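You operate a simulated robot arm through the tools that you are given. There is no shell and no other tool. Be economical: measure what you need, move in short steps, check, and stop when the job is done.

You run a simulated robot arm. Do the job below in one go: nothing can be reset, and whatever is moved stays where it is left.

JOB
Fill clear tub 29 with sand to about its line, then lift it off the turntable onto the table.
Fine: lock the turntable before you feed; free it after, turn it one step on and leave it free; the other tubs stay empty on the turntable. Set down upright: what you pick out.

It is judged by the outcome, as a careful person would: the job done as asked, and still so three seconds after it is handed in. It fails if anything else is knocked over, pushed out of place, dropped, spilled or broken.

ROBOT AND FRAMES
A 7-joint arm with a two-finger parallel gripper, fixed in place. Base frame: the origin is at the foot of the arm, x ahead of it, y to its left, z up; the work surface is at about z = 0. Readings come in mm, rad, newtons and seconds.
With the tool pointing down near the work surface it reaches from about 220 to 580 mm from the base axis. Its first joint turns from -1.152 to 1.152 rad. Payload 2.5 kg.
The tool frame sits at the grasp point between the pads (the TCP): z along the fingers, y along the line on which they close. The tips reach 23 mm beyond it. The gripper opens to 94 mm. The fingers are 38 mm wide and 10 mm thick; the gripper's body (54 by 96 mm) begins 39 mm behind the TCP.
Orientation is that of the tool frame in the base frame, as a unit quaternion [w, x, y, z]. With the fingers straight down and closing along the base's y, the tool's x points along the base's -x, its y along +y and its z along -z.

CONTROLS
- The arm moves only by the tool jog_arm. Its argument "rows" is a list of rows, each a list of 3 entries, a list of its own where there are three numbers: the closure in counts, from 0 (fully open) to 255 (shut), then the shift along the tool's x, y, z in mm, then the turn, a rotation vector about the tool's x, y, z in rad. In form: [[grip, [x, y, z], [wx, wy, wz]], ...]. A call has 1 to 10 rows; each row shifts and turns the commanded pose from where the row before left it, along the tool's axes as they then stand. Rows are played at 5 a second. More than 50 mm and 0.15 rad between two rows, or a gripper value outside its range, and nothing of the call is played. A pose out of reach is approached as far as the arm can. The call stops where the force on the tool passes 40 N (or 10 N more than at its start, if that is more) or the arm is blocked; 0.2 s more then pass. The fingers move at their own pace (about 108 mm/s each) and stop on an object; they squeeze with about 44 N. The grip force told is the motor's: it shows also when the fingers shut on nothing. Time passes only in rows, and 0.2 s behind the last, so rows that do not move let the fingers close. It gives the time, the measured TCP pose, the force on the tool (base axes), the opening and the grip force at its end, in the units of the frame above (readings bear some noise), with the torque about the TCP (base axes, N m) and any sound that the robot's microphone picked up.
- Cameras (640 x 400 px; columns grow to the right, rows downward): "scene" is fixed at [113.9, -399.6, 555]; the picture's right is [0.80, -0.60, 0.00], its down [-0.29, -0.38, -0.88] and it looks along [0.53, 0.70, -0.48] (base axes); focal length 313 px, centre (320, 200). "wrist" rides on the gripper at [86, 16, -75] in the tool frame; the picture's right is [-0.18, 0.98, 0.00], its down [-0.58, -0.11, -0.81] and it looks along [-0.79, -0.15, 0.59] (tool axes); focal length 243 px, centre (320, 200). There is no depth. A picture from a camera that has moved, and an enlarged one, comes with that camera's place and axes in the base frame and with its lens. The place of the scene camera against the robot may be out by one fixed shift of up to 18 mm in any direction.
- get_image(camera): a new picture of that camera. No time passes.
- inspect(camera, box): a new picture of the part [left, top, right, bottom] of that camera's present view, enlarged. No time passes.
- finish_job(): hands the job in; it is judged then, once.

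Work in short steps. Places have to be worked out from the pictures, the camera data and where the tool is seen: move nearer, look again, correct. Check each grasp and each placing, and mend what went wrong. You have 120 turns and 76 pictures in all, those below and enlarged ones among them. Open the gripper and draw the arm clear of the work before you hand the job in, unless the task says otherwise; then end with one line.

The tools are called by a JSON object that holds its "op" and its "data". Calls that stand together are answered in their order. jog_arm: Moves the arm, as the interface text tells. Its arguments: {"type":"object","properties":{"rows":{"type":"array"}},"required":["rows"]} The other tools are called the same way: get_image (camera) takes a picture; inspect (camera, box) takes an enlarged picture of a part of a camera's view; finish_job () hands the job in.

At the start:

```text
time: 0.0
ee_pos: [382.2, 24.7, 363.0]
orientation: [0.0, 0.0, 1.0, 0.0]
force: [-1.0, -0.8, -0.1]
moment: [0.02, -0.01, -0.01]
grip_width: 93.9
grip_force: 0.1
```

scene: 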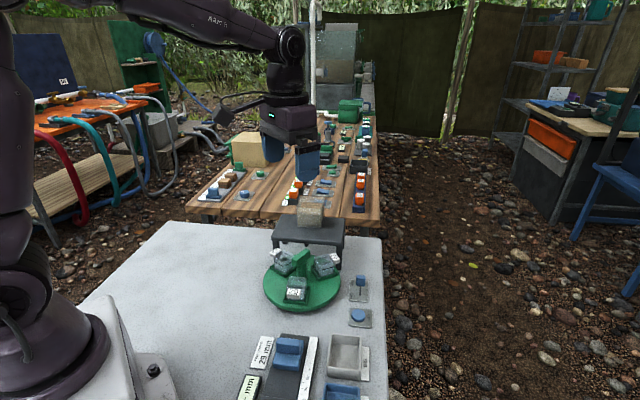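
wrist: 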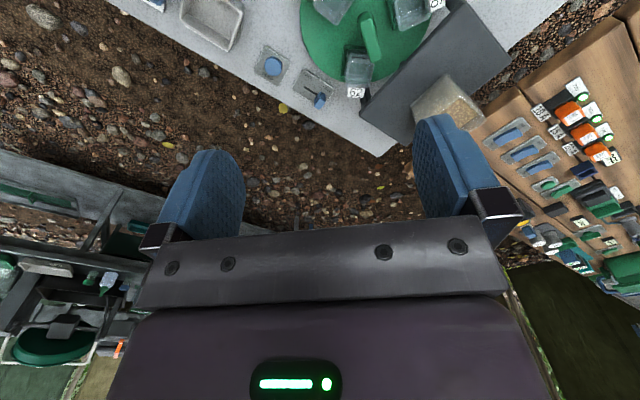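

I start by enlarging the work area in the scene picture to read the devices and labels.

{"op": "inspect", "data": {"camera": "scene", "box": [240, 180, 400, 320]}}

{"op": "inspect", "data": {"camera": "scene", "box": [220, 290, 400, 400]}}

{"op": "inspect", "data": {"camera": "wrist", "box": [140, 0, 520, 160]}}

```text
2.86 times, centred on (320, 250) of scene
camera zoom: at [113.9, -399.6, 555.0], right [0.8, -0.6, 0.0], down [-0.29, -0.38, -0.88], along [0.53, 0.7, -0.48], focal length 894 px, centre (320, 57)
```

zoom: 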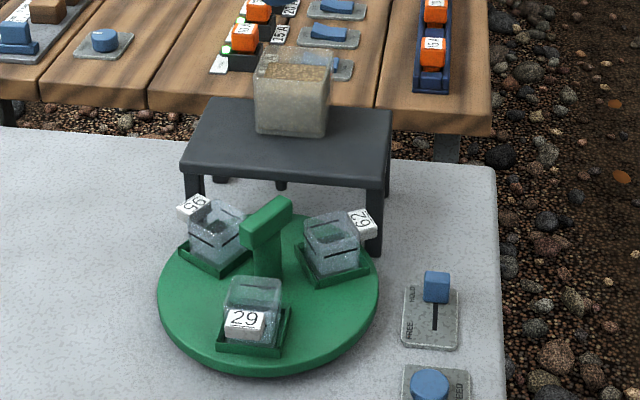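

```text
3.56 times, centred on (310, 345) of scene
camera zoom: at [113.9, -399.6, 555.0], right [0.8, -0.6, 0.0], down [-0.29, -0.38, -0.88], along [0.53, 0.7, -0.48], focal length 1112 px, centre (356, -316)
```

zoom: 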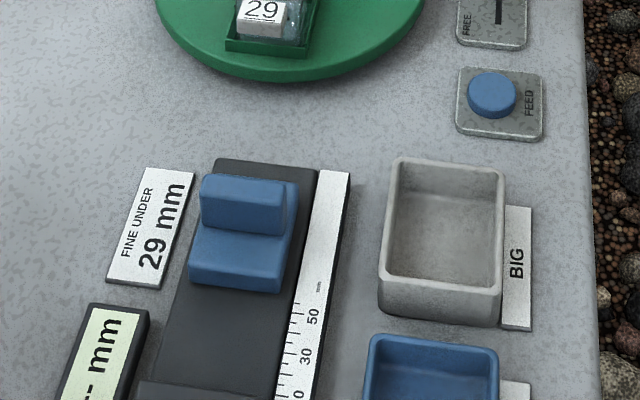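

```text
1.68 times, centred on (330, 80) of wrist
camera zoom: at [295.5, 39.8, 437.8], right [0.18, 0.98, 0.0], down [0.58, -0.11, 0.81], along [0.79, -0.15, -0.59], focal length 409 px, centre (303, 402)
```

zoom: 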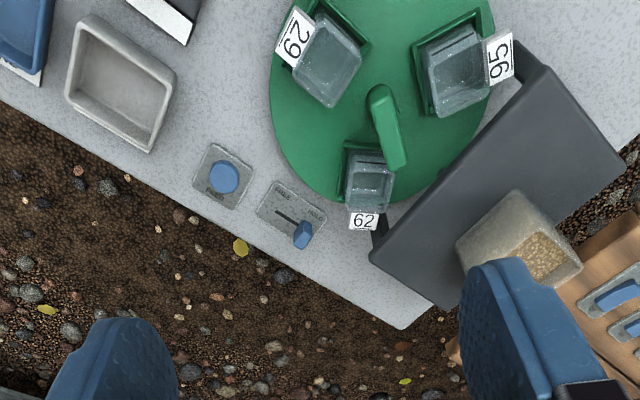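

The lever seems to be at HOLD. I draw back 110 mm to get the whole turntable and the hopper in the wrist view.

{"op": "jog_arm", "data": {"rows": [[0, [40, 0, 0], [0, 0, 0]], [0, [40, 0, 0], [0, 0, 0]], [0, [30, 0, 0], [0, 0, 0]]]}}

{"op": "get_image", "data": {"camera": "wrist"}}

{"op": "get_image", "data": {"camera": "scene"}}

```text
time: 0.8
ee_pos: [273.2, 27.1, 362.6]
orientation: [0.001, 0.0, 1.0, 0.0]
force: [-0.2, 0.5, 0.8]
moment: [0.0, 0.03, -0.03]
grip_width: 94.0
grip_force: 0.1
```

```text
70 pictures are left
camera wrist: at [186.8, 40.9, 436.9], right [0.18, 0.98, 0.0], down [0.58, -0.11, 0.81], along [0.79, -0.15, -0.59], focal length 243 px, centre (320, 200)
```

wrist: 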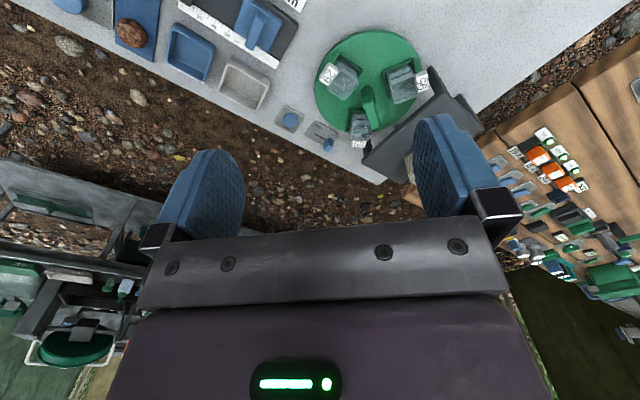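

```text
69 pictures are left
```

scene: 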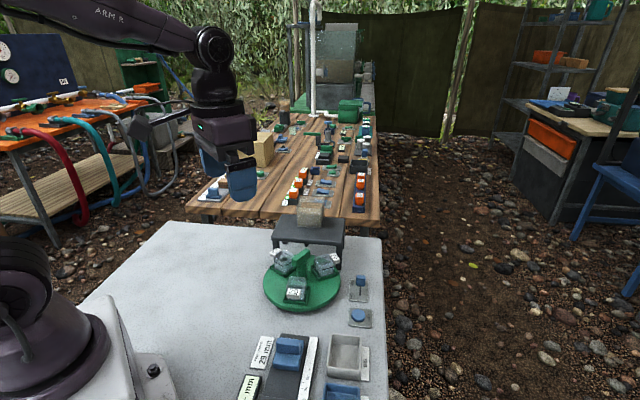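

{"op": "inspect", "data": {"camera": "wrist", "box": [260, 10, 500, 190]}}

{"op": "inspect", "data": {"camera": "scene", "box": [255, 190, 355, 255]}}

```text
2.22 times, centred on (380, 100) of wrist
camera zoom: at [186.8, 40.9, 436.9], right [0.18, 0.98, 0.0], down [0.58, -0.11, 0.81], along [0.79, -0.15, -0.59], focal length 539 px, centre (187, 422)
```

zoom: 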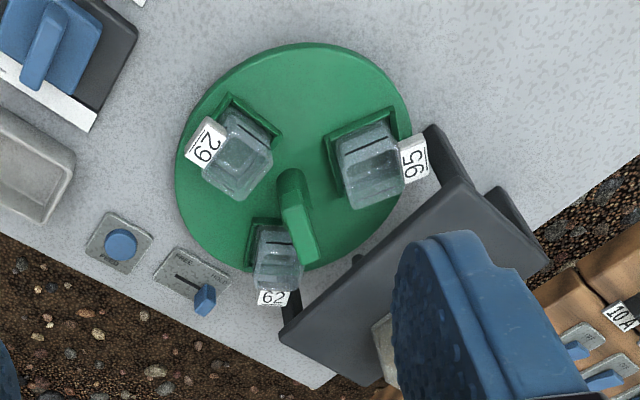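

```text
6.15 times, centred on (305, 222) of scene
camera zoom: at [113.9, -399.6, 555.0], right [0.8, -0.6, 0.0], down [-0.29, -0.38, -0.88], along [0.53, 0.7, -0.48], focal length 1925 px, centre (412, 62)
```

zoom: 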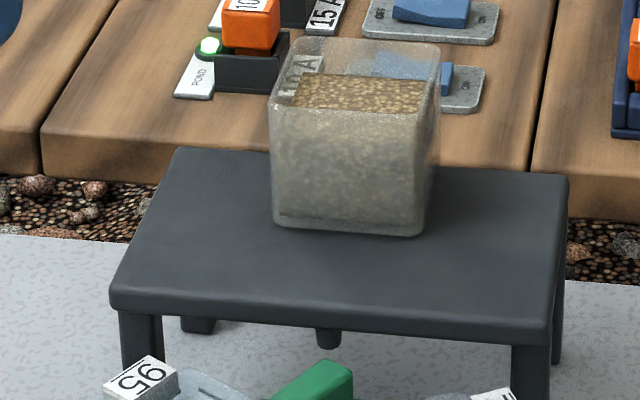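

The spout hangs under the stool, opposite tub 29, so 29 must be turned about half round. I shift left to see stool, spout and handle unobstructed.

{"op": "jog_arm", "data": {"rows": [[0, [0, 45, 0], [0, 0, 0]], [0, [0, 45, 0], [0, 0, 0]], [0, [-20, 0, 30], [0, 0, 0]], [0, [0, 0, 40], [0, 0, 0]]]}}

{"op": "inspect", "data": {"camera": "wrist", "box": [200, 0, 440, 180]}}

```text
time: 1.8
ee_pos: [292.9, 114.9, 292.8]
orientation: [0.0, 0.0, 1.0, 0.0]
force: [-0.2, -0.1, 0.3]
moment: [-0.01, 0.01, 0.04]
grip_width: 93.9
grip_force: 0.0
```

```text
2.22 times, centred on (320, 90) of wrist
camera zoom: at [206.3, 129.0, 368.1], right [0.18, 0.98, 0.0], down [0.58, -0.11, 0.81], along [0.79, -0.15, -0.59], focal length 539 px, centre (320, 444)
```

zoom: 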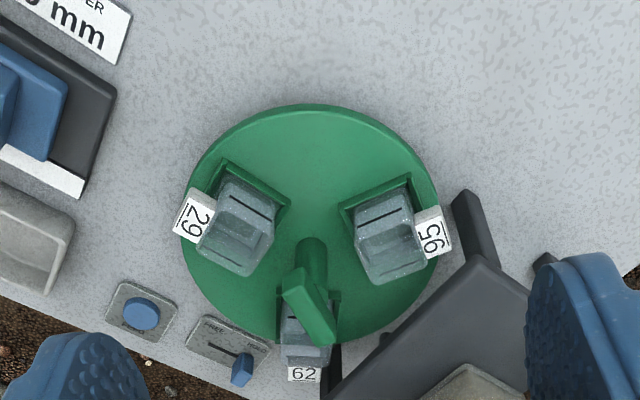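

Disc centre looks near (430, 78), tub 29 at about 225°, spout at about 45°. I look closer at the handle bar and the lock lever.

{"op": "inspect", "data": {"camera": "scene", "box": [260, 235, 345, 315]}}

{"op": "inspect", "data": {"camera": "scene", "box": [335, 265, 385, 330]}}

{"op": "inspect", "data": {"camera": "wrist", "box": [230, 80, 360, 180]}}

```text
5.00 times, centred on (302, 275) of scene
camera zoom: at [113.9, -399.6, 555.0], right [0.8, -0.6, 0.0], down [-0.29, -0.38, -0.88], along [0.53, 0.7, -0.48], focal length 1564 px, centre (408, -175)
```

zoom: 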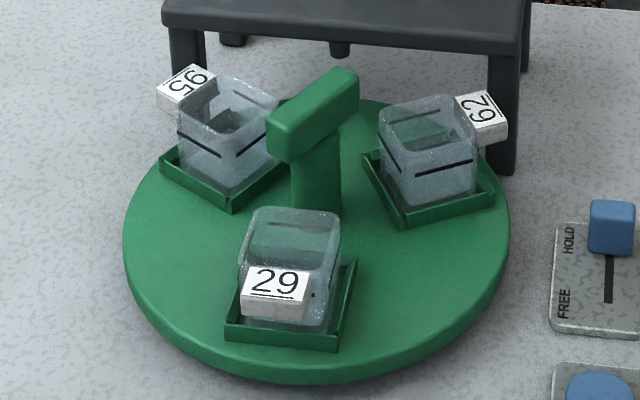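

```text
6.15 times, centred on (360, 298) of scene
camera zoom: at [113.9, -399.6, 555.0], right [0.8, -0.6, 0.0], down [-0.29, -0.38, -0.88], along [0.53, 0.7, -0.48], focal length 1925 px, centre (74, -400)
```

zoom: 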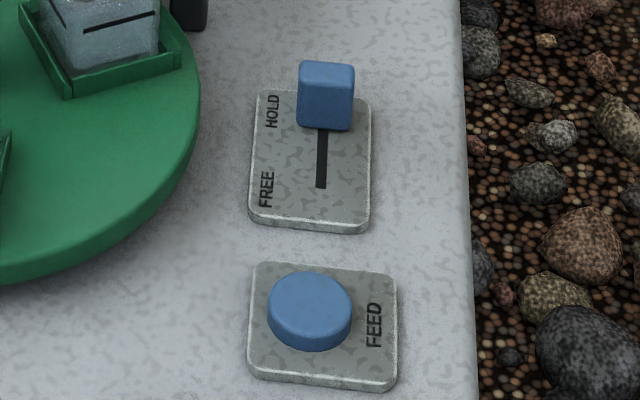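

```text
4.00 times, centred on (295, 130) of wrist
camera zoom: at [206.3, 129.0, 368.1], right [0.18, 0.98, 0.0], down [0.58, -0.11, 0.81], along [0.79, -0.15, -0.59], focal length 970 px, centre (420, 480)
```

zoom: 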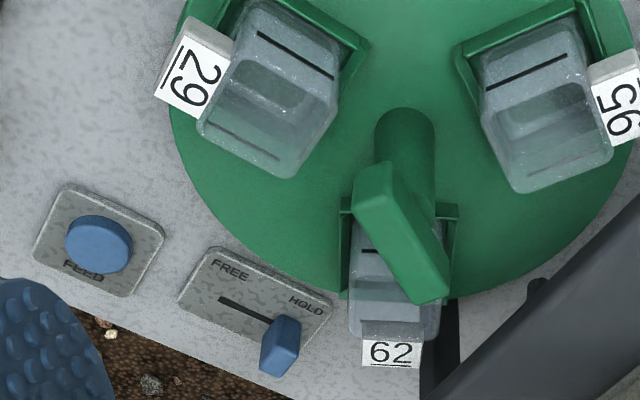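

Lever knob is judged at about (543, −9) and now at HOLD; FREE lies about 30 mm toward (520, −33). I move above it at height and yaw 45° so the fingers can grip it across its slot.

{"op": "jog_arm", "data": {"rows": [[0, [-40, -20, 0], [0, 0, 0]], [0, [-40, -20, 0], [0, 0, 0]], [0, [-40, -20, 0], [0, 0, 0]], [0, [-40, -20, 0], [0, 0, 0]], [0, [-40, -20, 0], [0, 0, 0]], [0, [-30, -14, 0], [0, 0, 0]], [0, [-20, -10, 0], [0, 0, 0]], [0, [0, 0, 0], [0, 0, -0.13]], [0, [0, 0, 0], [0, 0, -0.13]], [0, [0, 0, 0], [0, 0, -0.13]]]}}

{"op": "jog_arm", "data": {"rows": [[0, [0, 0, 0], [0, 0, -0.13]], [0, [0, 0, 0], [0, 0, -0.13]], [0, [0, 0, 0], [0, 0, -0.135]], [0, [0, 0, 40], [0, 0, 0]], [0, [0, 0, 40], [0, 0, 0]], [0, [0, 0, 40], [0, 0, 0]]]}}

{"op": "get_image", "data": {"camera": "wrist"}}

{"op": "get_image", "data": {"camera": "scene"}}

```text
time: 4.0
ee_pos: [543.5, -9.7, 294.4]
orientation: [0.0, -0.194, 0.981, -0.001]
force: [-0.4, 0.1, 0.0]
moment: [0.02, -0.02, 0.0]
grip_width: 93.9
grip_force: 0.1
```

```text
time: 5.4
ee_pos: [544.5, -9.0, 172.8]
orientation: [0.001, -0.383, 0.924, -0.001]
force: [-0.2, 0.2, -1.2]
moment: [-0.02, 0.0, -0.01]
grip_width: 94.2
grip_force: 0.0
```

```text
62 pictures are left
camera wrist: at [471.1, -59.8, 247.3], right [-0.56, 0.83, 0.0], down [0.49, 0.33, 0.81], along [0.67, 0.46, -0.59], focal length 243 px, centre (320, 200)
```

wrist: 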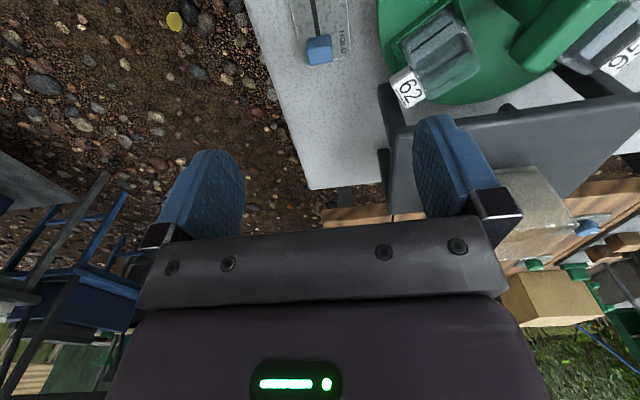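

```text
61 pictures are left
```

scene: 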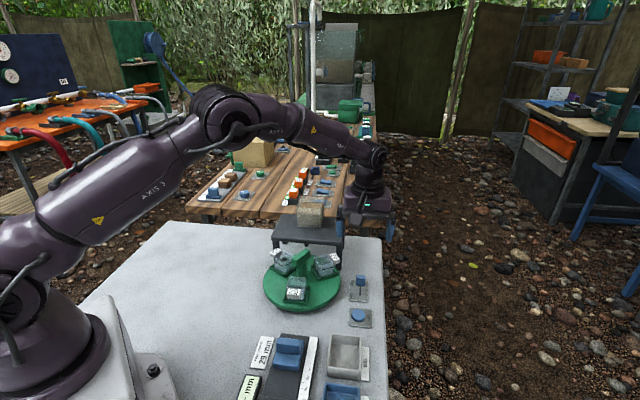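

The knob sits right under the tool, near (546, −8). I narrow the gripper to about 45 mm to clear the disc and descend to z≈38.

{"op": "jog_arm", "data": {"rows": [[133, [0, 0, 0], [0, 0, 0]], [133, [-1, 0, 35], [0, 0, 0]], [133, [0, 0, 35], [0, 0, 0]], [133, [0, 0, 35], [0, 0, 0]], [133, [0, 0, 20], [0, 0, 0]], [133, [0, 0, 9], [0, 0, 0]]]}}

{"op": "inspect", "data": {"camera": "scene", "box": [300, 200, 420, 330]}}

```text
time: 6.8
ee_pos: [544.0, -8.2, 39.6]
orientation: [0.001, -0.382, 0.924, 0.0]
force: [0.0, -0.3, 0.1]
moment: [0.0, 0.02, 0.02]
grip_width: 44.9
grip_force: 0.1
```

```text
3.08 times, centred on (360, 265) of scene
camera zoom: at [113.9, -399.6, 555.0], right [0.8, -0.6, 0.0], down [-0.29, -0.38, -0.88], along [0.53, 0.7, -0.48], focal length 962 px, centre (197, 0)
```

zoom: 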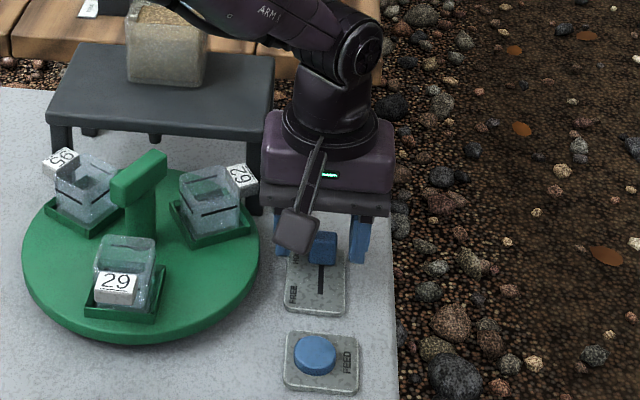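

Fingers straddle the knob. I close on it.

{"op": "jog_arm", "data": {"rows": [[190, [0, 0, 0], [0, 0, 0]], [255, [0, 0, 0], [0, 0, 0]], [255, [0, 0, 0], [0, 0, 0]]]}}

```text
time: 7.6
ee_pos: [546.1, -9.1, 40.9]
orientation: [0.001, -0.383, 0.924, -0.003]
force: [16.2, -12.7, -8.4]
moment: [0.02, -0.33, -0.05]
grip_width: 21.0
grip_force: 44.8
```

Gripped (21 mm wide), slightly off centre; I relieve by 2 mm and slide along 225° towards FREE.

{"op": "jog_arm", "data": {"rows": [[255, [0, -2, 0], [0, 0, 0]], [255, [8, 0, 0], [0, 0, 0]], [255, [8, 0, 0], [0, 0, 0]], [255, [6, 0, 0], [0, 0, 0]], [255, [5, 0, 0], [0, 0, 0]]]}}

{"op": "inspect", "data": {"camera": "scene", "box": [300, 200, 420, 330]}}

```text
time: 8.8
ee_pos: [526.8, -28.0, 40.2]
orientation: [0.002, -0.382, 0.924, 0.0]
force: [1.6, -0.4, 20.5]
moment: [0.03, -0.07, 0.08]
grip_width: 20.8
grip_force: 45.3
```

```text
3.08 times, centred on (360, 265) of scene
camera zoom: at [113.8, -399.6, 555.0], right [0.8, -0.6, 0.0], down [-0.29, -0.38, -0.88], along [0.53, 0.7, -0.48], focal length 962 px, centre (197, 0)
```

zoom: 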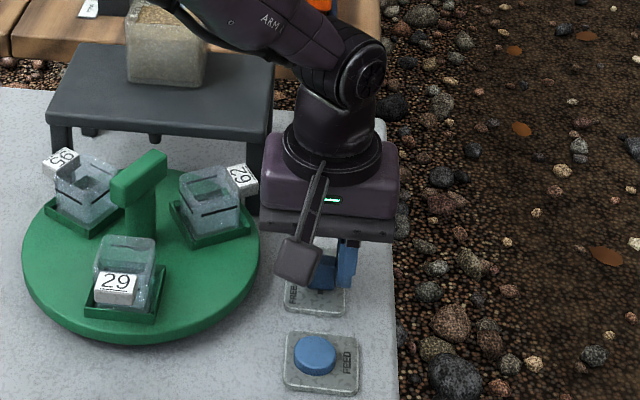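

Moved 27 mm with vertical force appearing; I push a few mm further to find the end stop.

{"op": "jog_arm", "data": {"rows": [[255, [3, 0, 0], [0, 0, 0]], [255, [3, 0, 0], [0, 0, 0]]]}}

```text
time: 9.4
ee_pos: [521.7, -32.8, 40.7]
orientation: [0.001, -0.383, 0.924, 0.0]
force: [-5.0, 2.9, 24.7]
moment: [0.89, -0.77, 0.01]
grip_width: 21.1
grip_force: 45.4
```

The lever seems near its end. I release and rise to look.

{"op": "jog_arm", "data": {"rows": [[190, [0, 0, 0], [0, 0, 0]], [133, [0, 0, 0], [0, 0, 0]], [133, [0, 0, -35], [0, 0, 0]], [133, [0, 0, -45], [0, 0, 0]], [133, [0, 0, -45], [0, 0, 0]]]}}

{"op": "inspect", "data": {"camera": "scene", "box": [300, 220, 400, 330]}}

```text
time: 10.6
ee_pos: [518.6, -31.6, 166.9]
orientation: [-0.001, -0.383, 0.924, 0.001]
force: [0.3, -0.8, -0.4]
moment: [0.02, 0.01, -0.02]
grip_width: 44.7
grip_force: 0.1
```

```text
3.64 times, centred on (350, 275) of scene
camera zoom: at [113.9, -399.6, 555.0], right [0.8, -0.6, 0.0], down [-0.29, -0.38, -0.88], along [0.53, 0.7, -0.48], focal length 1137 px, centre (211, -73)
```

zoom: 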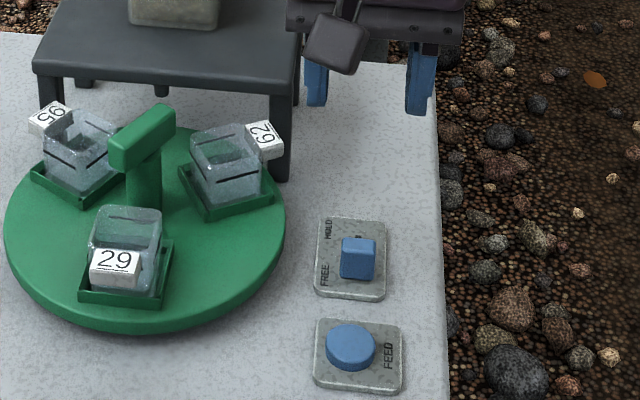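

The knob is now at the FREE end. I rise and move above the handle bar, yawing to 15° to match it.

{"op": "jog_arm", "data": {"rows": [[133, [0, 0, -45], [0, 0, 0]], [133, [-4, 38, 0], [0, 0, 0]], [133, [-4, 38, 0], [0, 0, 0]], [133, [-4, 38, 0], [0, 0, 0]], [133, [-3, 28, 0], [0, 0, 0]], [133, [0, 0, 0], [0, 0, 0.13]], [133, [0, 0, 0], [0, 0, 0.13]], [133, [0, 0, 0], [0, 0, 0.13]], [133, [0, 0, 0], [0, 0, 0.134]]]}}

{"op": "get_image", "data": {"camera": "wrist"}}

{"op": "inspect", "data": {"camera": "scene", "box": [240, 160, 360, 320]}}

```text
time: 12.6
ee_pos: [430.9, 79.1, 210.8]
orientation: [0.0, -0.128, 0.992, 0.0]
force: [-0.7, 0.5, -0.7]
moment: [-0.03, 0.01, 0.0]
grip_width: 44.7
grip_force: 0.1
```

```text
57 pictures are left
camera wrist: at [342.5, 71.2, 284.6], right [-0.07, 1.0, 0.0], down [0.59, 0.04, 0.81], along [0.8, 0.06, -0.59], focal length 243 px, centre (320, 200)
```

wrist: 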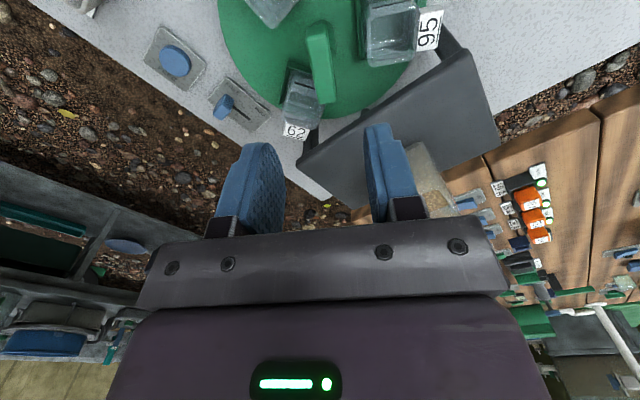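

```text
2.50 times, centred on (300, 240) of scene
camera zoom: at [113.9, -399.6, 555.0], right [0.8, -0.6, 0.0], down [-0.29, -0.38, -0.88], along [0.53, 0.7, -0.48], focal length 782 px, centre (370, 100)
```

zoom: 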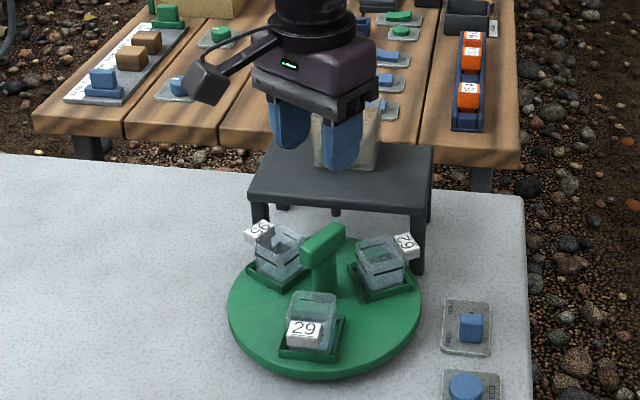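

The bar runs from about (410, 75) to (458, 86), centred under the tool. I descend to z≈94 so the tips stay above the tub rims.

{"op": "jog_arm", "data": {"rows": [[133, [0, 0, 40], [0, 0, 0]], [133, [0, 0, 40], [0, 0, 0]], [133, [0, 0, 25], [0, 0, 0]]]}}

{"op": "inspect", "data": {"camera": "scene", "box": [240, 200, 360, 320]}}

{"op": "get_image", "data": {"camera": "wrist"}}

```text
time: 13.4
ee_pos: [430.6, 77.7, 103.6]
orientation: [0.0, -0.13, 0.992, 0.0]
force: [0.0, -0.6, -0.2]
moment: [-0.01, 0.02, 0.02]
grip_width: 44.8
grip_force: 0.1
```

```text
3.33 times, centred on (300, 260) of scene
camera zoom: at [113.9, -399.6, 555.0], right [0.8, -0.6, 0.0], down [-0.29, -0.38, -0.88], along [0.53, 0.7, -0.48], focal length 1042 px, centre (387, 0)
```

zoom: 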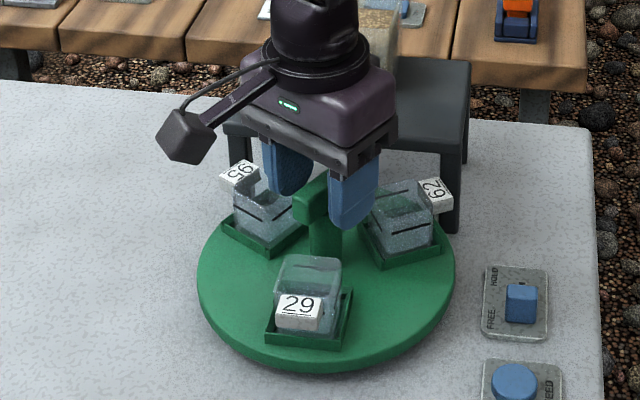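

```text
54 pictures are left
camera wrist: at [342.3, 69.9, 177.8], right [-0.08, 1.0, 0.0], down [0.59, 0.04, 0.81], along [0.8, 0.06, -0.59], focal length 243 px, centre (320, 200)
```

wrist: 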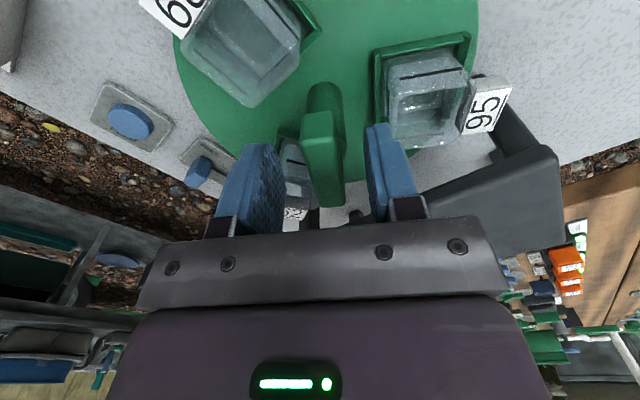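

The bar is between the fingers. Lower 8 mm and close on it.

{"op": "jog_arm", "data": {"rows": [[133, [0, 0, 8], [0, 0, 0]], [180, [0, 0, 0], [0, 0, 0]], [230, [0, 0, 0], [0, 0, 0]], [255, [0, 0, 0], [0, 0, 0]]]}}

```text
time: 14.4
ee_pos: [430.9, 80.1, 94.8]
orientation: [-0.001, -0.132, 0.991, 0.001]
force: [-1.4, 12.2, -2.4]
moment: [0.18, 0.0, 0.06]
grip_width: 23.7
grip_force: 44.8
```

Gripped, 23.7 mm. I relieve the 12 N side force by 2 mm and test a small CCW turn.

{"op": "jog_arm", "data": {"rows": [[255, [0, 2, 0], [0, 0, 0]], [255, [0, 0, 0], [0, 0, -0.06]], [255, [0, 0, 0], [0, 0, -0.06]]]}}

{"op": "inspect", "data": {"camera": "scene", "box": [240, 200, 360, 320]}}

```text
time: 15.2
ee_pos: [430.4, 79.0, 96.9]
orientation: [0.0, -0.189, 0.982, -0.001]
force: [2.7, 6.2, -15.6]
moment: [0.46, -0.85, 0.03]
grip_width: 23.8
grip_force: 44.7
```

```text
3.33 times, centred on (300, 260) of scene
camera zoom: at [114.0, -399.6, 555.0], right [0.8, -0.6, 0.0], down [-0.29, -0.38, -0.88], along [0.53, 0.7, -0.48], focal length 1042 px, centre (387, 0)
```

zoom: 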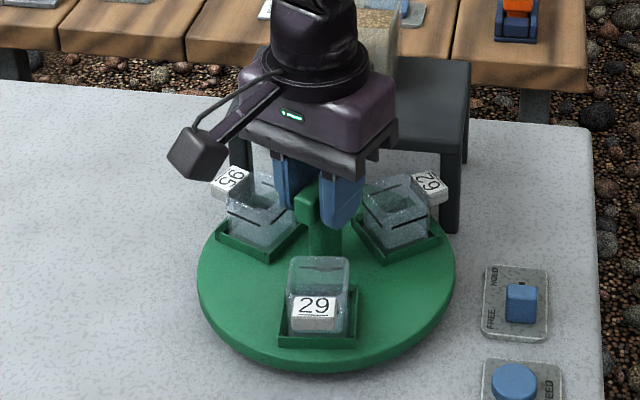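

The disc turns freely with the handle. I continue CCW to about 90° in total.

{"op": "jog_arm", "data": {"rows": [[255, [0, 0, 0], [0, 0, -0.12]], [255, [0, 0, 0], [0, 0, -0.145]], [255, [0, 0, 0], [0, 0, -0.145]], [255, [0, 0, 0], [0, 0, -0.145]], [255, [0, 0, 0], [0, 0, -0.145]], [255, [0, 0, 0], [0, 0, -0.145]]]}}

{"op": "inspect", "data": {"camera": "scene", "box": [240, 200, 360, 320]}}

```text
time: 16.6
ee_pos: [433.1, 77.2, 94.6]
orientation: [0.003, -0.576, 0.818, -0.003]
force: [26.9, -8.8, -24.0]
moment: [-0.69, -0.23, -0.1]
grip_width: 23.8
grip_force: 45.4
```

```text
3.33 times, centred on (300, 260) of scene
camera zoom: at [114.0, -399.6, 555.0], right [0.8, -0.6, 0.0], down [-0.29, -0.38, -0.88], along [0.53, 0.7, -0.48], focal length 1042 px, centre (387, 0)
```

zoom: 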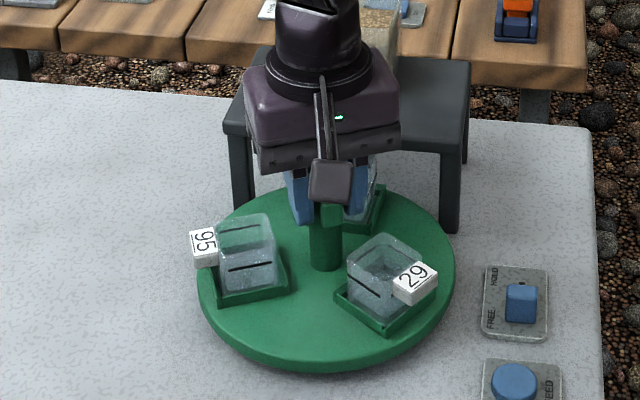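

29 is now at about 280°; side force is building, so I shift to the true axis (about +4, −2) and ease down 1 mm before going on.

{"op": "jog_arm", "data": {"rows": [[255, [0.5, -4, 1.5], [0, 0, 0]], [255, [0, 0, 0], [0, 0, 0]]]}}

```text
time: 17.2
ee_pos: [433.4, 78.5, 94.9]
orientation: [-0.003, -0.576, 0.817, 0.0]
force: [-16.2, -13.8, 37.8]
moment: [-0.14, 0.3, 0.09]
grip_width: 23.6
grip_force: 44.9
```

Overcorrected; I back off a little (stiffness is high).

{"op": "jog_arm", "data": {"rows": [[255, [0.8, 1.5, -0.9], [0, 0, 0]], [255, [0, 0, 0], [0, 0, 0]]]}}

```text
time: 17.8
ee_pos: [432.7, 77.3, 94.4]
orientation: [0.0, -0.576, 0.818, 0.0]
force: [-4.7, -11.2, 26.2]
moment: [-0.98, 0.47, 0.04]
grip_width: 23.4
grip_force: 45.2
```

Forces are acceptable. I continue another 33°.

{"op": "jog_arm", "data": {"rows": [[255, [0, 0, -0.5], [0, 0, -0.145]], [255, [0, 0, 0], [0, 0, -0.145]], [255, [0, 0, 0], [0, 0, -0.145]], [255, [0, 0, 0], [0, 0, -0.145]]]}}

```text
time: 18.8
ee_pos: [435.2, 76.5, 94.4]
orientation: [-0.002, 0.783, -0.622, 0.001]
force: [29.2, -7.5, -21.7]
moment: [0.61, 0.05, -2.31]
grip_width: 31.6
grip_force: 45.1
```

The grip opened to 31.6 mm and torque rose: the bar no longer follows. I look.

{"op": "inspect", "data": {"camera": "scene", "box": [240, 200, 360, 320]}}

{"op": "get_image", "data": {"camera": "wrist"}}

```text
3.33 times, centred on (300, 260) of scene
camera zoom: at [114.0, -399.6, 555.0], right [0.8, -0.6, 0.0], down [-0.29, -0.38, -0.88], along [0.53, 0.7, -0.48], focal length 1042 px, centre (387, 0)
```

zoom: 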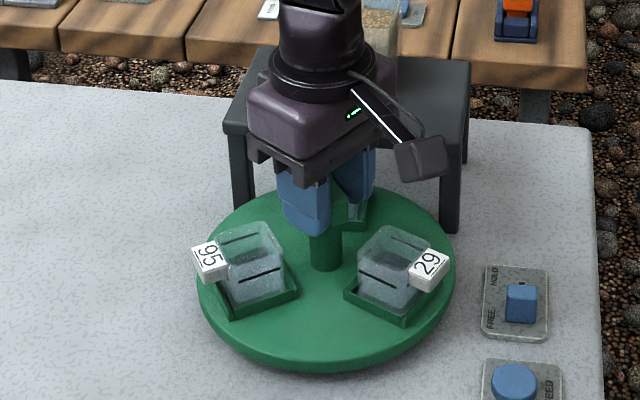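

```text
50 pictures are left
camera wrist: at [437.6, -13.2, 169.8], right [-1.0, -0.04, 0.0], down [-0.03, 0.59, 0.81], along [-0.03, 0.81, -0.59], focal length 243 px, centre (320, 200)
```

wrist: 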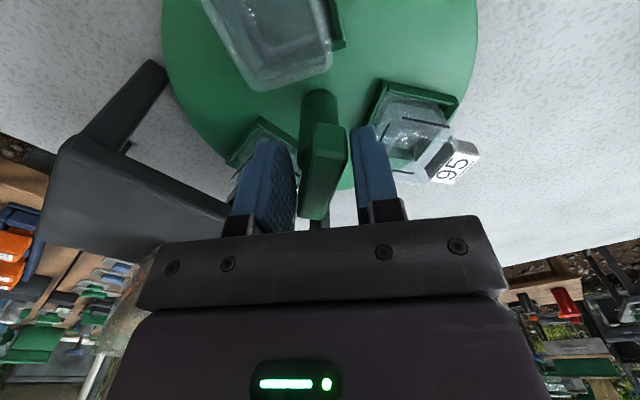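

The bar seems to have stopped near 90° with tub 62 about under the spout, perhaps a detent or an obstruction. I release, rise, and look.

{"op": "jog_arm", "data": {"rows": [[180, [0, 0, 0], [0, 0, 0]], [133, [0, 0, 0], [0, 0, 0]], [133, [0, 0, -40], [0, 0, 0]]]}}

{"op": "inspect", "data": {"camera": "scene", "box": [250, 190, 350, 310]}}

{"op": "get_image", "data": {"camera": "wrist"}}

```text
time: 19.6
ee_pos: [432.5, 78.1, 134.1]
orientation: [0.001, 0.787, -0.618, -0.002]
force: [0.5, -0.7, 0.2]
moment: [0.02, 0.0, 0.04]
grip_width: 45.1
grip_force: 0.0
```

```text
3.33 times, centred on (300, 250) of scene
camera zoom: at [113.9, -399.6, 555.0], right [0.8, -0.6, 0.0], down [-0.29, -0.38, -0.88], along [0.53, 0.7, -0.48], focal length 1042 px, centre (387, 33)
```

zoom: 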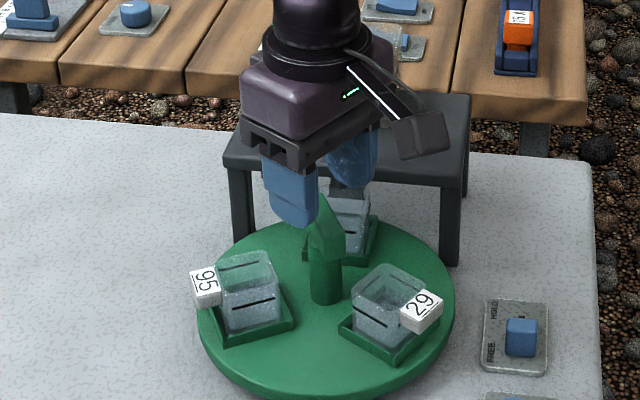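

```text
48 pictures are left
camera wrist: at [437.3, -11.2, 209.1], right [-1.0, -0.05, 0.0], down [-0.03, 0.59, 0.81], along [-0.04, 0.81, -0.59], focal length 243 px, centre (320, 200)
```

wrist: 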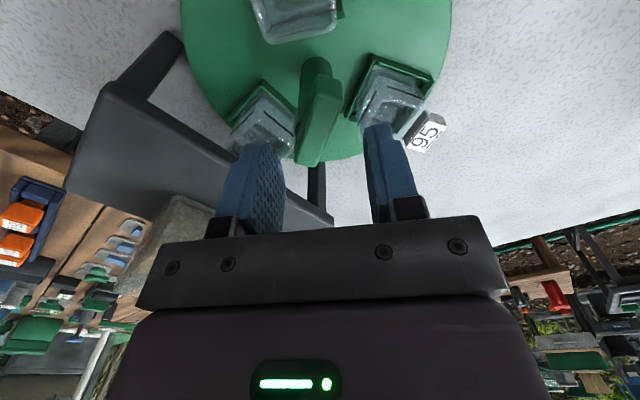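

The disc rests with 62 roughly under the spout. I zoom to see whether spout and tub 62 touch.

{"op": "inspect", "data": {"camera": "scene", "box": [285, 215, 350, 275]}}

{"op": "inspect", "data": {"camera": "wrist", "box": [170, 30, 470, 200]}}

```text
6.67 times, centred on (318, 245) of scene
camera zoom: at [113.9, -399.6, 555.0], right [0.8, -0.6, 0.0], down [-0.29, -0.38, -0.88], along [0.53, 0.7, -0.48], focal length 2085 px, centre (337, -100)
```

zoom: 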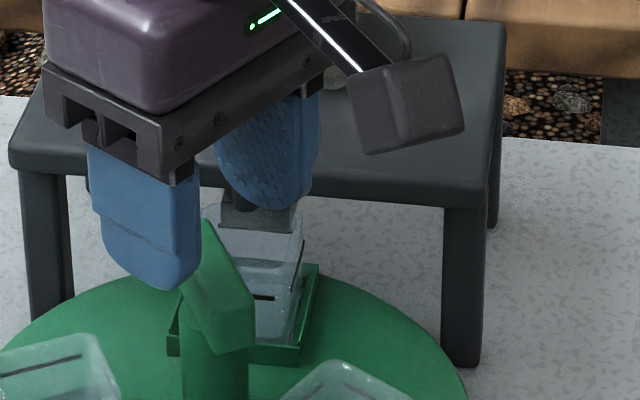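

```text
2.13 times, centred on (320, 115) of wrist
camera zoom: at [437.3, -11.2, 209.1], right [-1.0, -0.05, 0.0], down [-0.03, 0.59, 0.81], along [-0.04, 0.81, -0.59], focal length 518 px, centre (320, 381)
```

zoom: 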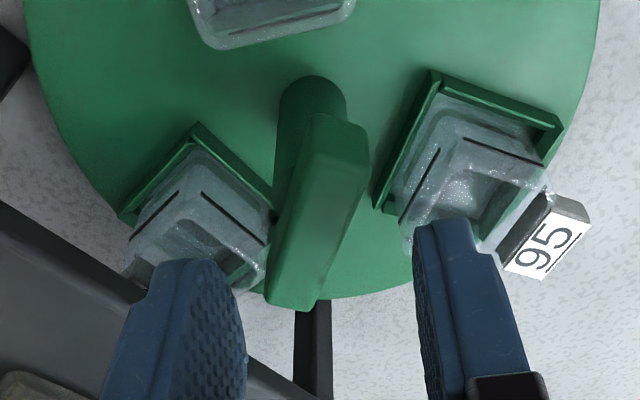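

I regrip the bar aligned at about 79° and feel the torque in small steps.

{"op": "jog_arm", "data": {"rows": [[133, [0, 0, 0], [0, 0, 0.14]], [133, [0, 0, 0], [0, 0, 0.14]], [133, [0, 0, 0], [0, 0, 0.14]], [133, [0, 0, 38], [0, 0, 0]], [200, [0, 0, 0], [0, 0, 0]], [255, [0, 0, 0], [0, 0, 0]], [255, [0, 0, 0], [0, 0, 0]]]}}

{"op": "jog_arm", "data": {"rows": [[255, [0, 0, 0], [0, 0, -0.06]], [255, [0, 0, 0], [0, 0, 0]]]}}

{"op": "jog_arm", "data": {"rows": [[255, [0, 0, 0], [0, 0, -0.06]], [255, [0, 0, 0], [0, 0, 0]]]}}

```text
time: 21.2
ee_pos: [434.5, 76.7, 98.6]
orientation: [0.0, -0.639, 0.769, -0.001]
force: [-2.4, -3.3, 5.5]
moment: [0.02, 0.07, 0.0]
grip_width: 23.5
grip_force: 45.5
```

```text
time: 21.8
ee_pos: [434.8, 78.0, 99.0]
orientation: [0.001, -0.662, 0.75, -0.001]
force: [7.2, -3.8, 4.1]
moment: [-0.88, -0.05, -0.05]
grip_width: 23.4
grip_force: 44.9
```

```text
time: 22.4
ee_pos: [435.7, 77.5, 98.2]
orientation: [0.001, -0.683, 0.73, -0.001]
force: [11.3, -5.4, 10.1]
moment: [0.58, -0.28, -0.29]
grip_width: 23.4
grip_force: 45.6
```

Torque is small and the bar follows. The axis appears to be near (436, 79); I correct by 2 mm and go on.

{"op": "jog_arm", "data": {"rows": [[255, [0, -1.5, 0], [0, 0, -0.06]], [255, [0, 0, 0], [0, 0, -0.06]], [255, [0, 0, 0], [0, 0, 0]]]}}

{"op": "jog_arm", "data": {"rows": [[255, [0, 0, 0], [0, 0, -0.06]], [255, [0, 0, 0], [0, 0, -0.06]], [255, [0, 0, 0], [0, 0, 0]]]}}

{"op": "inspect", "data": {"camera": "scene", "box": [250, 190, 350, 310]}}

```text
time: 23.2
ee_pos: [435.1, 77.3, 97.1]
orientation: [0.0, 0.725, -0.689, -0.002]
force: [8.6, -3.7, -9.9]
moment: [0.46, -0.58, -2.13]
grip_width: 25.3
grip_force: 44.8
```

```text
time: 24.0
ee_pos: [435.1, 76.2, 97.3]
orientation: [0.002, 0.764, -0.645, 0.0]
force: [-1.3, -15.1, -1.9]
moment: [0.81, -0.45, -2.35]
grip_width: 30.0
grip_force: 45.0
```

```text
3.33 times, centred on (300, 250) of scene
camera zoom: at [113.9, -399.6, 555.0], right [0.8, -0.6, 0.0], down [-0.29, -0.38, -0.88], along [0.53, 0.7, -0.48], focal length 1042 px, centre (387, 33)
```

zoom: 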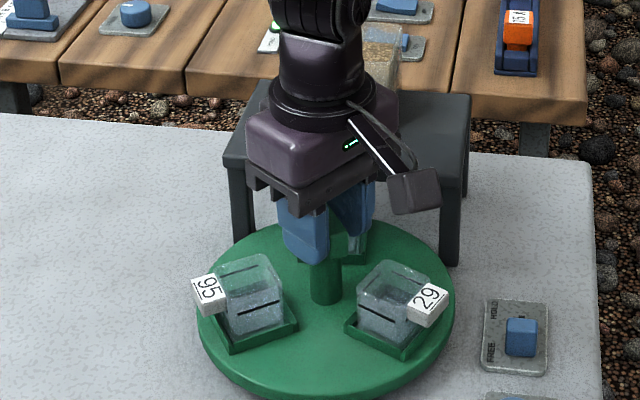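

The disc blocks sharply at bar ≈ 89° (gripper kept turning, bar did not). I release and draw the arm away to see what 62 is against.

{"op": "jog_arm", "data": {"rows": [[180, [0, 0, 0], [0, 0, 0]], [133, [0, 0, 0], [0, 0, 0]], [133, [0, 0, -45], [0, 0, 0]], [133, [0, 0, -45], [0, 0, 0.145]], [133, [0, 0, -45], [0, 0, 0.145]], [133, [30, 0, 0], [0, 0, 0.145]], [133, [40, 0, 0], [0, 0, 0.145]], [133, [40, 0, 0], [0, 0, 0.145]], [133, [40, 0, 0], [0, 0, 0.145]]]}}

{"op": "inspect", "data": {"camera": "scene", "box": [260, 205, 350, 315]}}

{"op": "get_image", "data": {"camera": "wrist"}}

```text
time: 26.0
ee_pos: [382.2, -62.7, 231.6]
orientation: [-0.001, -0.424, 0.906, 0.0]
force: [-0.2, -0.2, -0.6]
moment: [-0.03, 0.01, 0.0]
grip_width: 44.6
grip_force: 0.0
```

```text
3.64 times, centred on (305, 260) of scene
camera zoom: at [113.9, -399.6, 555.0], right [0.8, -0.6, 0.0], down [-0.29, -0.38, -0.88], along [0.53, 0.7, -0.48], focal length 1137 px, centre (374, -18)
```

zoom: 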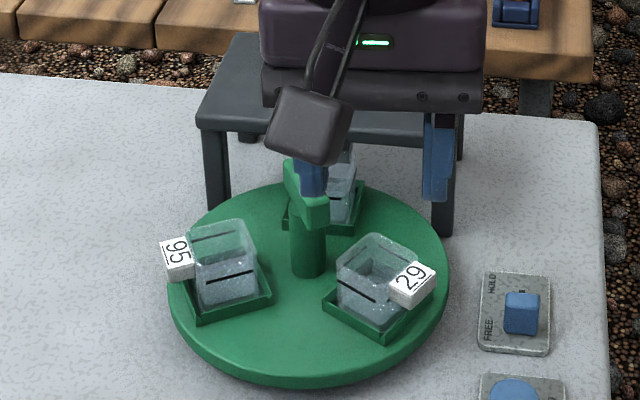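

```text
43 pictures are left
camera wrist: at [313.9, -119.8, 305.5], right [-0.64, 0.77, 0.0], down [0.46, 0.38, 0.81], along [0.62, 0.51, -0.59], focal length 243 px, centre (320, 200)
```

wrist: 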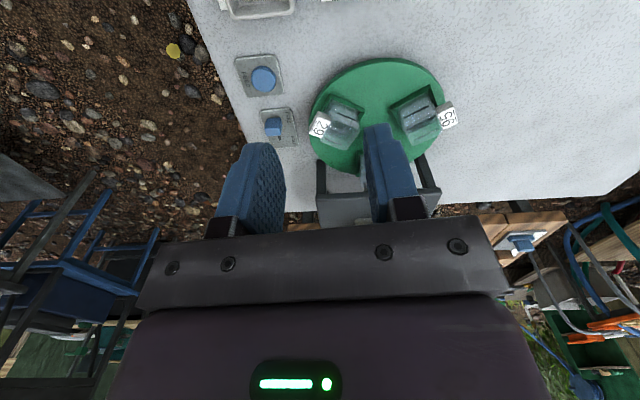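

I move the arm aside to the left for a clear scene view beneath the stool.

{"op": "jog_arm", "data": {"rows": [[133, [6, 40, 0], [0, 0, 0]], [133, [6, 40, 0], [0, 0, 0]], [133, [6, 40, 0], [0, 0, 0]], [133, [6, 30, 0], [0, 0, 0]]]}}

{"op": "inspect", "data": {"camera": "scene", "box": [270, 210, 345, 270]}}

{"op": "inspect", "data": {"camera": "scene", "box": [250, 210, 355, 315]}}

```text
time: 27.0
ee_pos: [253.0, 17.7, 230.6]
orientation: [0.0, -0.424, 0.906, 0.0]
force: [0.0, -0.1, -0.4]
moment: [-0.01, 0.03, 0.0]
grip_width: 45.1
grip_force: 0.0
```

```text
6.67 times, centred on (308, 240) of scene
camera zoom: at [113.9, -399.6, 555.0], right [0.8, -0.6, 0.0], down [-0.29, -0.38, -0.88], along [0.53, 0.7, -0.48], focal length 2085 px, centre (403, -67)
```

zoom: 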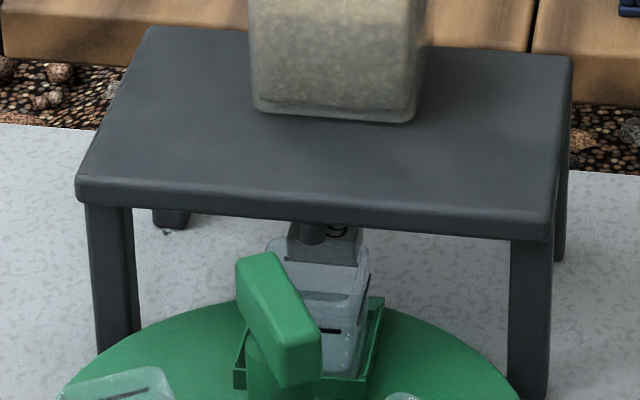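

```text
3.81 times, centred on (302, 262) of scene
camera zoom: at [113.9, -399.6, 555.0], right [0.8, -0.6, 0.0], down [-0.29, -0.38, -0.88], along [0.53, 0.7, -0.48], focal length 1192 px, centre (387, -38)
```

zoom: 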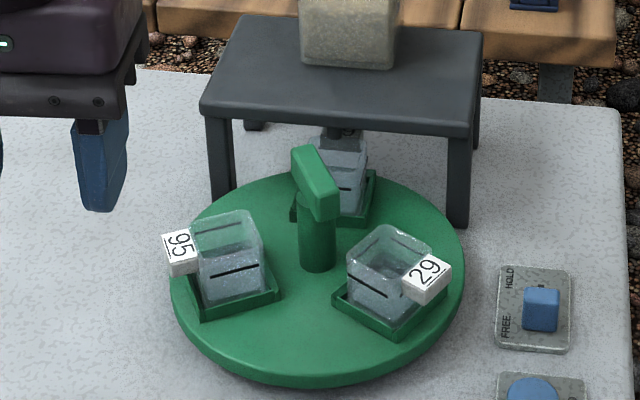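

With the arm away, 62 sits centred under the nozzle and the bar is back at about 75° — exactly a station. CCW past it is blocked, so I try the other way: regrip at 75° and turn CW.

{"op": "jog_arm", "data": {"rows": [[133, [-40, -20, 0], [0, 0, 0]], [133, [-40, -20, 0], [0, 0, 0]], [133, [-40, -20, 0], [0, 0, 0]], [133, [-40, -20, 0], [0, 0, 0]], [133, [0, -16, 0], [0, 0, -0.145]], [133, [0, 0, 0], [0, 0, -0.145]], [133, [0, 0, 0], [0, 0, -0.142]]]}}

```text
time: 28.6
ee_pos: [431.0, 77.3, 233.9]
orientation: [0.001, -0.609, 0.793, -0.001]
force: [1.1, -0.3, 0.1]
moment: [0.0, -0.01, 0.0]
grip_width: 44.8
grip_force: 0.0
```

Centre to (435, 78), descend, grip and turn CW slightly.

{"op": "jog_arm", "data": {"rows": [[133, [-2, -3.6, 45], [0, 0, 0]], [133, [0, 0, 45], [0, 0, 0]], [133, [0, 0, 30], [0, 0, 0]], [133, [0, 0, 18], [0, 0, 0]], [200, [0, 0, 0], [0, 0, 0]], [255, [0, 0, 0], [0, 0, 0]], [255, [0, 0, 0], [0, 0, 0]]]}}

{"op": "jog_arm", "data": {"rows": [[255, [0, 0, 0], [0, 0, 0.1]], [255, [0, 0, 0], [0, 0, 0.14]], [255, [0, 0, 0], [0, 0, 0.14]], [255, [0, 0, 0], [0, 0, 0.14]]]}}

```text
time: 30.2
ee_pos: [434.8, 79.2, 96.8]
orientation: [-0.002, -0.609, 0.793, 0.001]
force: [-18.9, 3.6, 3.5]
moment: [-0.13, 0.35, 0.05]
grip_width: 23.2
grip_force: 45.5
```

```text
time: 31.2
ee_pos: [433.5, 79.4, 96.3]
orientation: [-0.002, -0.384, 0.923, 0.002]
force: [-29.0, 10.5, 24.2]
moment: [0.84, 0.03, 0.06]
grip_width: 23.6
grip_force: 44.9
```

Relieve toward (432, 80) and continue CW.

{"op": "jog_arm", "data": {"rows": [[255, [1, 2.5, -0.5], [0, 0, 0]], [255, [0, 0, 0], [0, 0, 0.14]], [255, [0, 0, 0], [0, 0, 0.14]], [255, [0, 0, 0], [0, 0, 0.14]], [255, [0, 0, 0], [0, 0, 0.14]]]}}

{"op": "jog_arm", "data": {"rows": [[255, [0, 0, 0], [0, 0, 0.14]], [255, [0, 0, 0], [0, 0, 0.14]], [255, [0, 0, 0], [0, 0, 0.14]]]}}

```text
time: 32.4
ee_pos: [432.0, 78.6, 95.4]
orientation: [0.002, -0.113, 0.994, 0.001]
force: [2.6, 17.4, 9.5]
moment: [0.17, 0.38, 0.05]
grip_width: 23.7
grip_force: 45.4
```

```text
time: 33.2
ee_pos: [432.2, 81.2, 95.6]
orientation: [0.003, 0.096, 0.995, 0.002]
force: [22.3, 22.7, -7.5]
moment: [0.48, 0.27, 0.1]
grip_width: 23.6
grip_force: 45.3
```

Still free at yaw −11°. Relieve and continue CW to and past the next station (−45°).

{"op": "jog_arm", "data": {"rows": [[255, [-1.8, 2.2, 0], [0, 0, 0]], [255, [0, 0, 0], [0, 0, 0.14]], [255, [0, 0, 0], [0, 0, 0.14]], [255, [0, 0, 0], [0, 0, 0.14]], [255, [0, 0, 0], [0, 0, 0.14]]]}}

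{"op": "jog_arm", "data": {"rows": [[255, [0, 0, 0], [0, 0, 0.1]], [255, [0, 0, 0], [0, 0, 0.1]], [255, [0, 0, 0], [0, 0, 0]]]}}

{"op": "inspect", "data": {"camera": "scene", "box": [250, 200, 355, 315]}}

```text
time: 34.4
ee_pos: [433.6, 81.9, 96.7]
orientation: [-0.002, 0.367, 0.93, 0.001]
force: [-7.1, 18.2, 30.0]
moment: [0.7, 0.61, -0.02]
grip_width: 23.4
grip_force: 44.4
```

```text
time: 35.2
ee_pos: [433.7, 83.9, 95.9]
orientation: [-0.001, 0.458, 0.889, 0.002]
force: [-6.3, 19.9, 22.8]
moment: [0.63, 0.18, 0.01]
grip_width: 23.4
grip_force: 45.2
```

```text
3.48 times, centred on (302, 258) of scene
camera zoom: at [113.8, -399.7, 555.0], right [0.8, -0.6, 0.0], down [-0.29, -0.38, -0.88], along [0.53, 0.7, -0.48], focal length 1088 px, centre (381, 0)
```

zoom: 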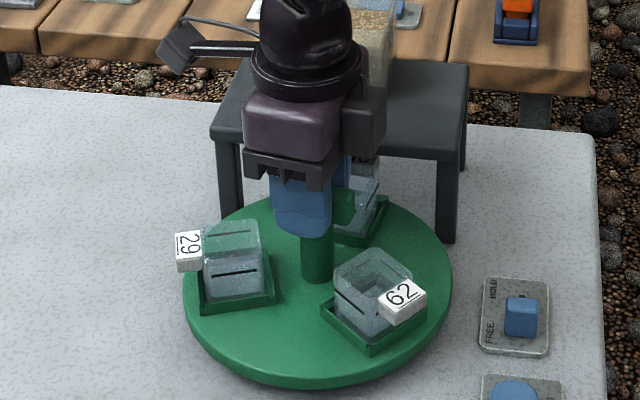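

CW passes the station freely — the table indexes one way (CW). I continue to yaw −80°, relieving side force, then will regrip.

{"op": "jog_arm", "data": {"rows": [[255, [-0.5, 1, 0.5], [0, 0, 0.11]], [255, [0, 0, 0], [0, 0, 0.11]], [255, [0, 0, 0], [0, 0, 0.11]], [255, [0, 0, 0], [0, 0, 0.115]], [180, [0, 0, 0], [0, 0, 0]], [133, [0, 0, 0], [0, 0, 0]], [133, [0, 0, -45], [0, 0, 0]], [133, [0, 0, -15], [0, 0, 0]]]}}

{"op": "jog_arm", "data": {"rows": [[133, [0, 0, 0], [0, 0, -0.148]], [133, [0, 0, 0], [0, 0, -0.148]], [133, [0, 0, 0], [0, 0, -0.148]], [133, [0, 0, 0], [0, 0, -0.148]], [133, [0, 0, 0], [0, 0, -0.148]], [133, [0, 0, 0], [0, 0, -0.148]], [133, [0, 0, 0], [0, 0, -0.148]], [133, [0, 0, 0], [0, 0, -0.148]], [133, [0, 0, 0], [0, 0, -0.148]], [133, [0, 0, 0], [0, 0, -0.148]]]}}

{"op": "jog_arm", "data": {"rows": [[133, [0, 0, 0], [0, 0, -0.148]], [133, [0, 0, 0], [0, 0, -0.148]], [133, [0, 0, 0], [0, 0, -0.148]], [133, [0, 0, 0], [0, 0, -0.148]], [133, [0, 0, 0], [0, 0, -0.148]], [133, [0, 0, 0], [0, 0, -0.148]], [133, [0, 0, 0], [0, 0, -0.148]], [133, [0, 0, 0], [0, 0, -0.148]], [133, [0, 0, 0], [0, 0, -0.148]], [133, [0, 0, 0], [0, 0, -0.148]]]}}

{"op": "get_image", "data": {"camera": "wrist"}}

{"op": "inspect", "data": {"camera": "scene", "box": [250, 200, 355, 315]}}

```text
time: 35.6
ee_pos: [434.3, 82.1, 95.2]
orientation: [-0.002, 0.5, 0.866, 0.0]
force: [-3.2, 0.4, 2.4]
moment: [-0.32, -0.21, -0.04]
grip_width: 23.9
grip_force: 44.6
stopped in row 2: the force on the tool passed its limit at 42 N (the readings are from after the stop); the commanded pose is now the measured one
```

```text
time: 37.8
ee_pos: [433.4, 83.2, 96.1]
orientation: [-0.002, -0.216, 0.976, 0.001]
force: [0.8, -0.6, 0.0]
moment: [-0.04, -0.06, -0.02]
grip_width: 45.3
grip_force: 0.3
```

```text
time: 40.0
ee_pos: [434.0, 85.5, 95.4]
orientation: [-0.001, 0.818, -0.575, -0.003]
force: [-0.3, -0.3, 0.0]
moment: [0.0, 0.03, 0.0]
grip_width: 44.9
grip_force: 0.0
```

```text
39 pictures are left
camera wrist: at [447.2, -4.5, 169.6], right [-0.99, -0.16, 0.0], down [-0.09, 0.58, 0.81], along [-0.13, 0.8, -0.59], focal length 243 px, centre (320, 200)
```

wrist: 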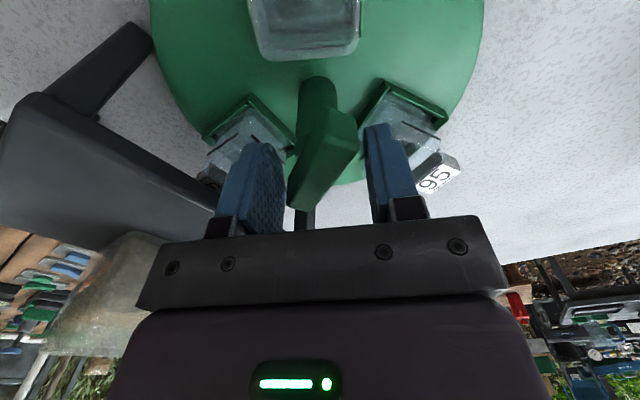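

```text
3.48 times, centred on (302, 258) of scene
camera zoom: at [113.9, -399.6, 555.0], right [0.8, -0.6, 0.0], down [-0.29, -0.38, -0.88], along [0.53, 0.7, -0.48], focal length 1088 px, centre (381, 0)
```

zoom: 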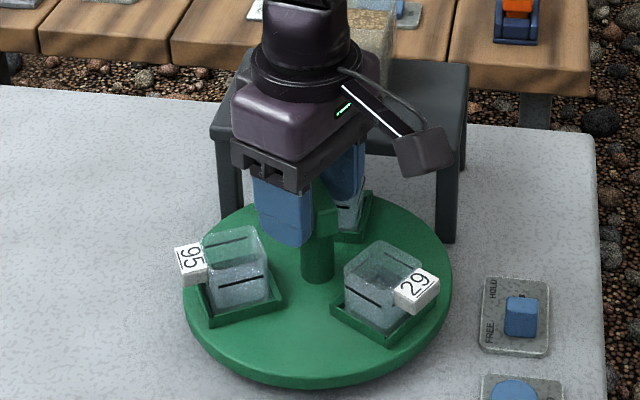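

The force stop left the grip engaged so the return swing carried the disc back CCW to the station; nothing was upset. I recentre and align to the bar, then use a loose cage (about 28 mm) to turn CW without side loads, one checked call at a time.

{"op": "jog_arm", "data": {"rows": [[133, [4.7, 1.7, 0], [0, 0, 0.14]], [133, [0, 0, 0], [0, 0, 0.14]], [133, [0, 0, 0], [0, 0, 0.14]], [179, [0, 0, 0], [0, 0, 0.1]], [179, [0, 0, 0], [0, 0, 0]]]}}

```text
time: 41.2
ee_pos: [433.5, 78.3, 95.5]
orientation: [0.0, -0.64, 0.768, 0.002]
force: [0.8, -0.1, 0.0]
moment: [0.0, 0.02, 0.01]
grip_width: 28.2
grip_force: 0.0
```

Caged at yaw 79.6° with no load. Turn CW ten rows.

{"op": "jog_arm", "data": {"rows": [[179, [0, 0, 0], [0, 0, 0.14]], [179, [0, 0, 0], [0, 0, 0.14]], [179, [0, 0, 0], [0, 0, 0.14]], [179, [0, 0, 0], [0, 0, 0.14]], [179, [0, 0, 0], [0, 0, 0.14]], [179, [0, 0, 0], [0, 0, 0.14]], [179, [0, 0, 0], [0, 0, 0.14]], [179, [0, 0, 0], [0, 0, 0.14]], [179, [0, 0, 0], [0, 0, 0.14]], [179, [0, 0, 0], [0, 0, 0.14]]]}}

```text
time: 43.4
ee_pos: [434.2, 78.3, 96.2]
orientation: [-0.002, 0.005, 1.0, 0.001]
force: [-0.1, 2.8, 0.3]
moment: [0.06, 0.07, -0.03]
grip_width: 29.0
grip_force: 1.3
```

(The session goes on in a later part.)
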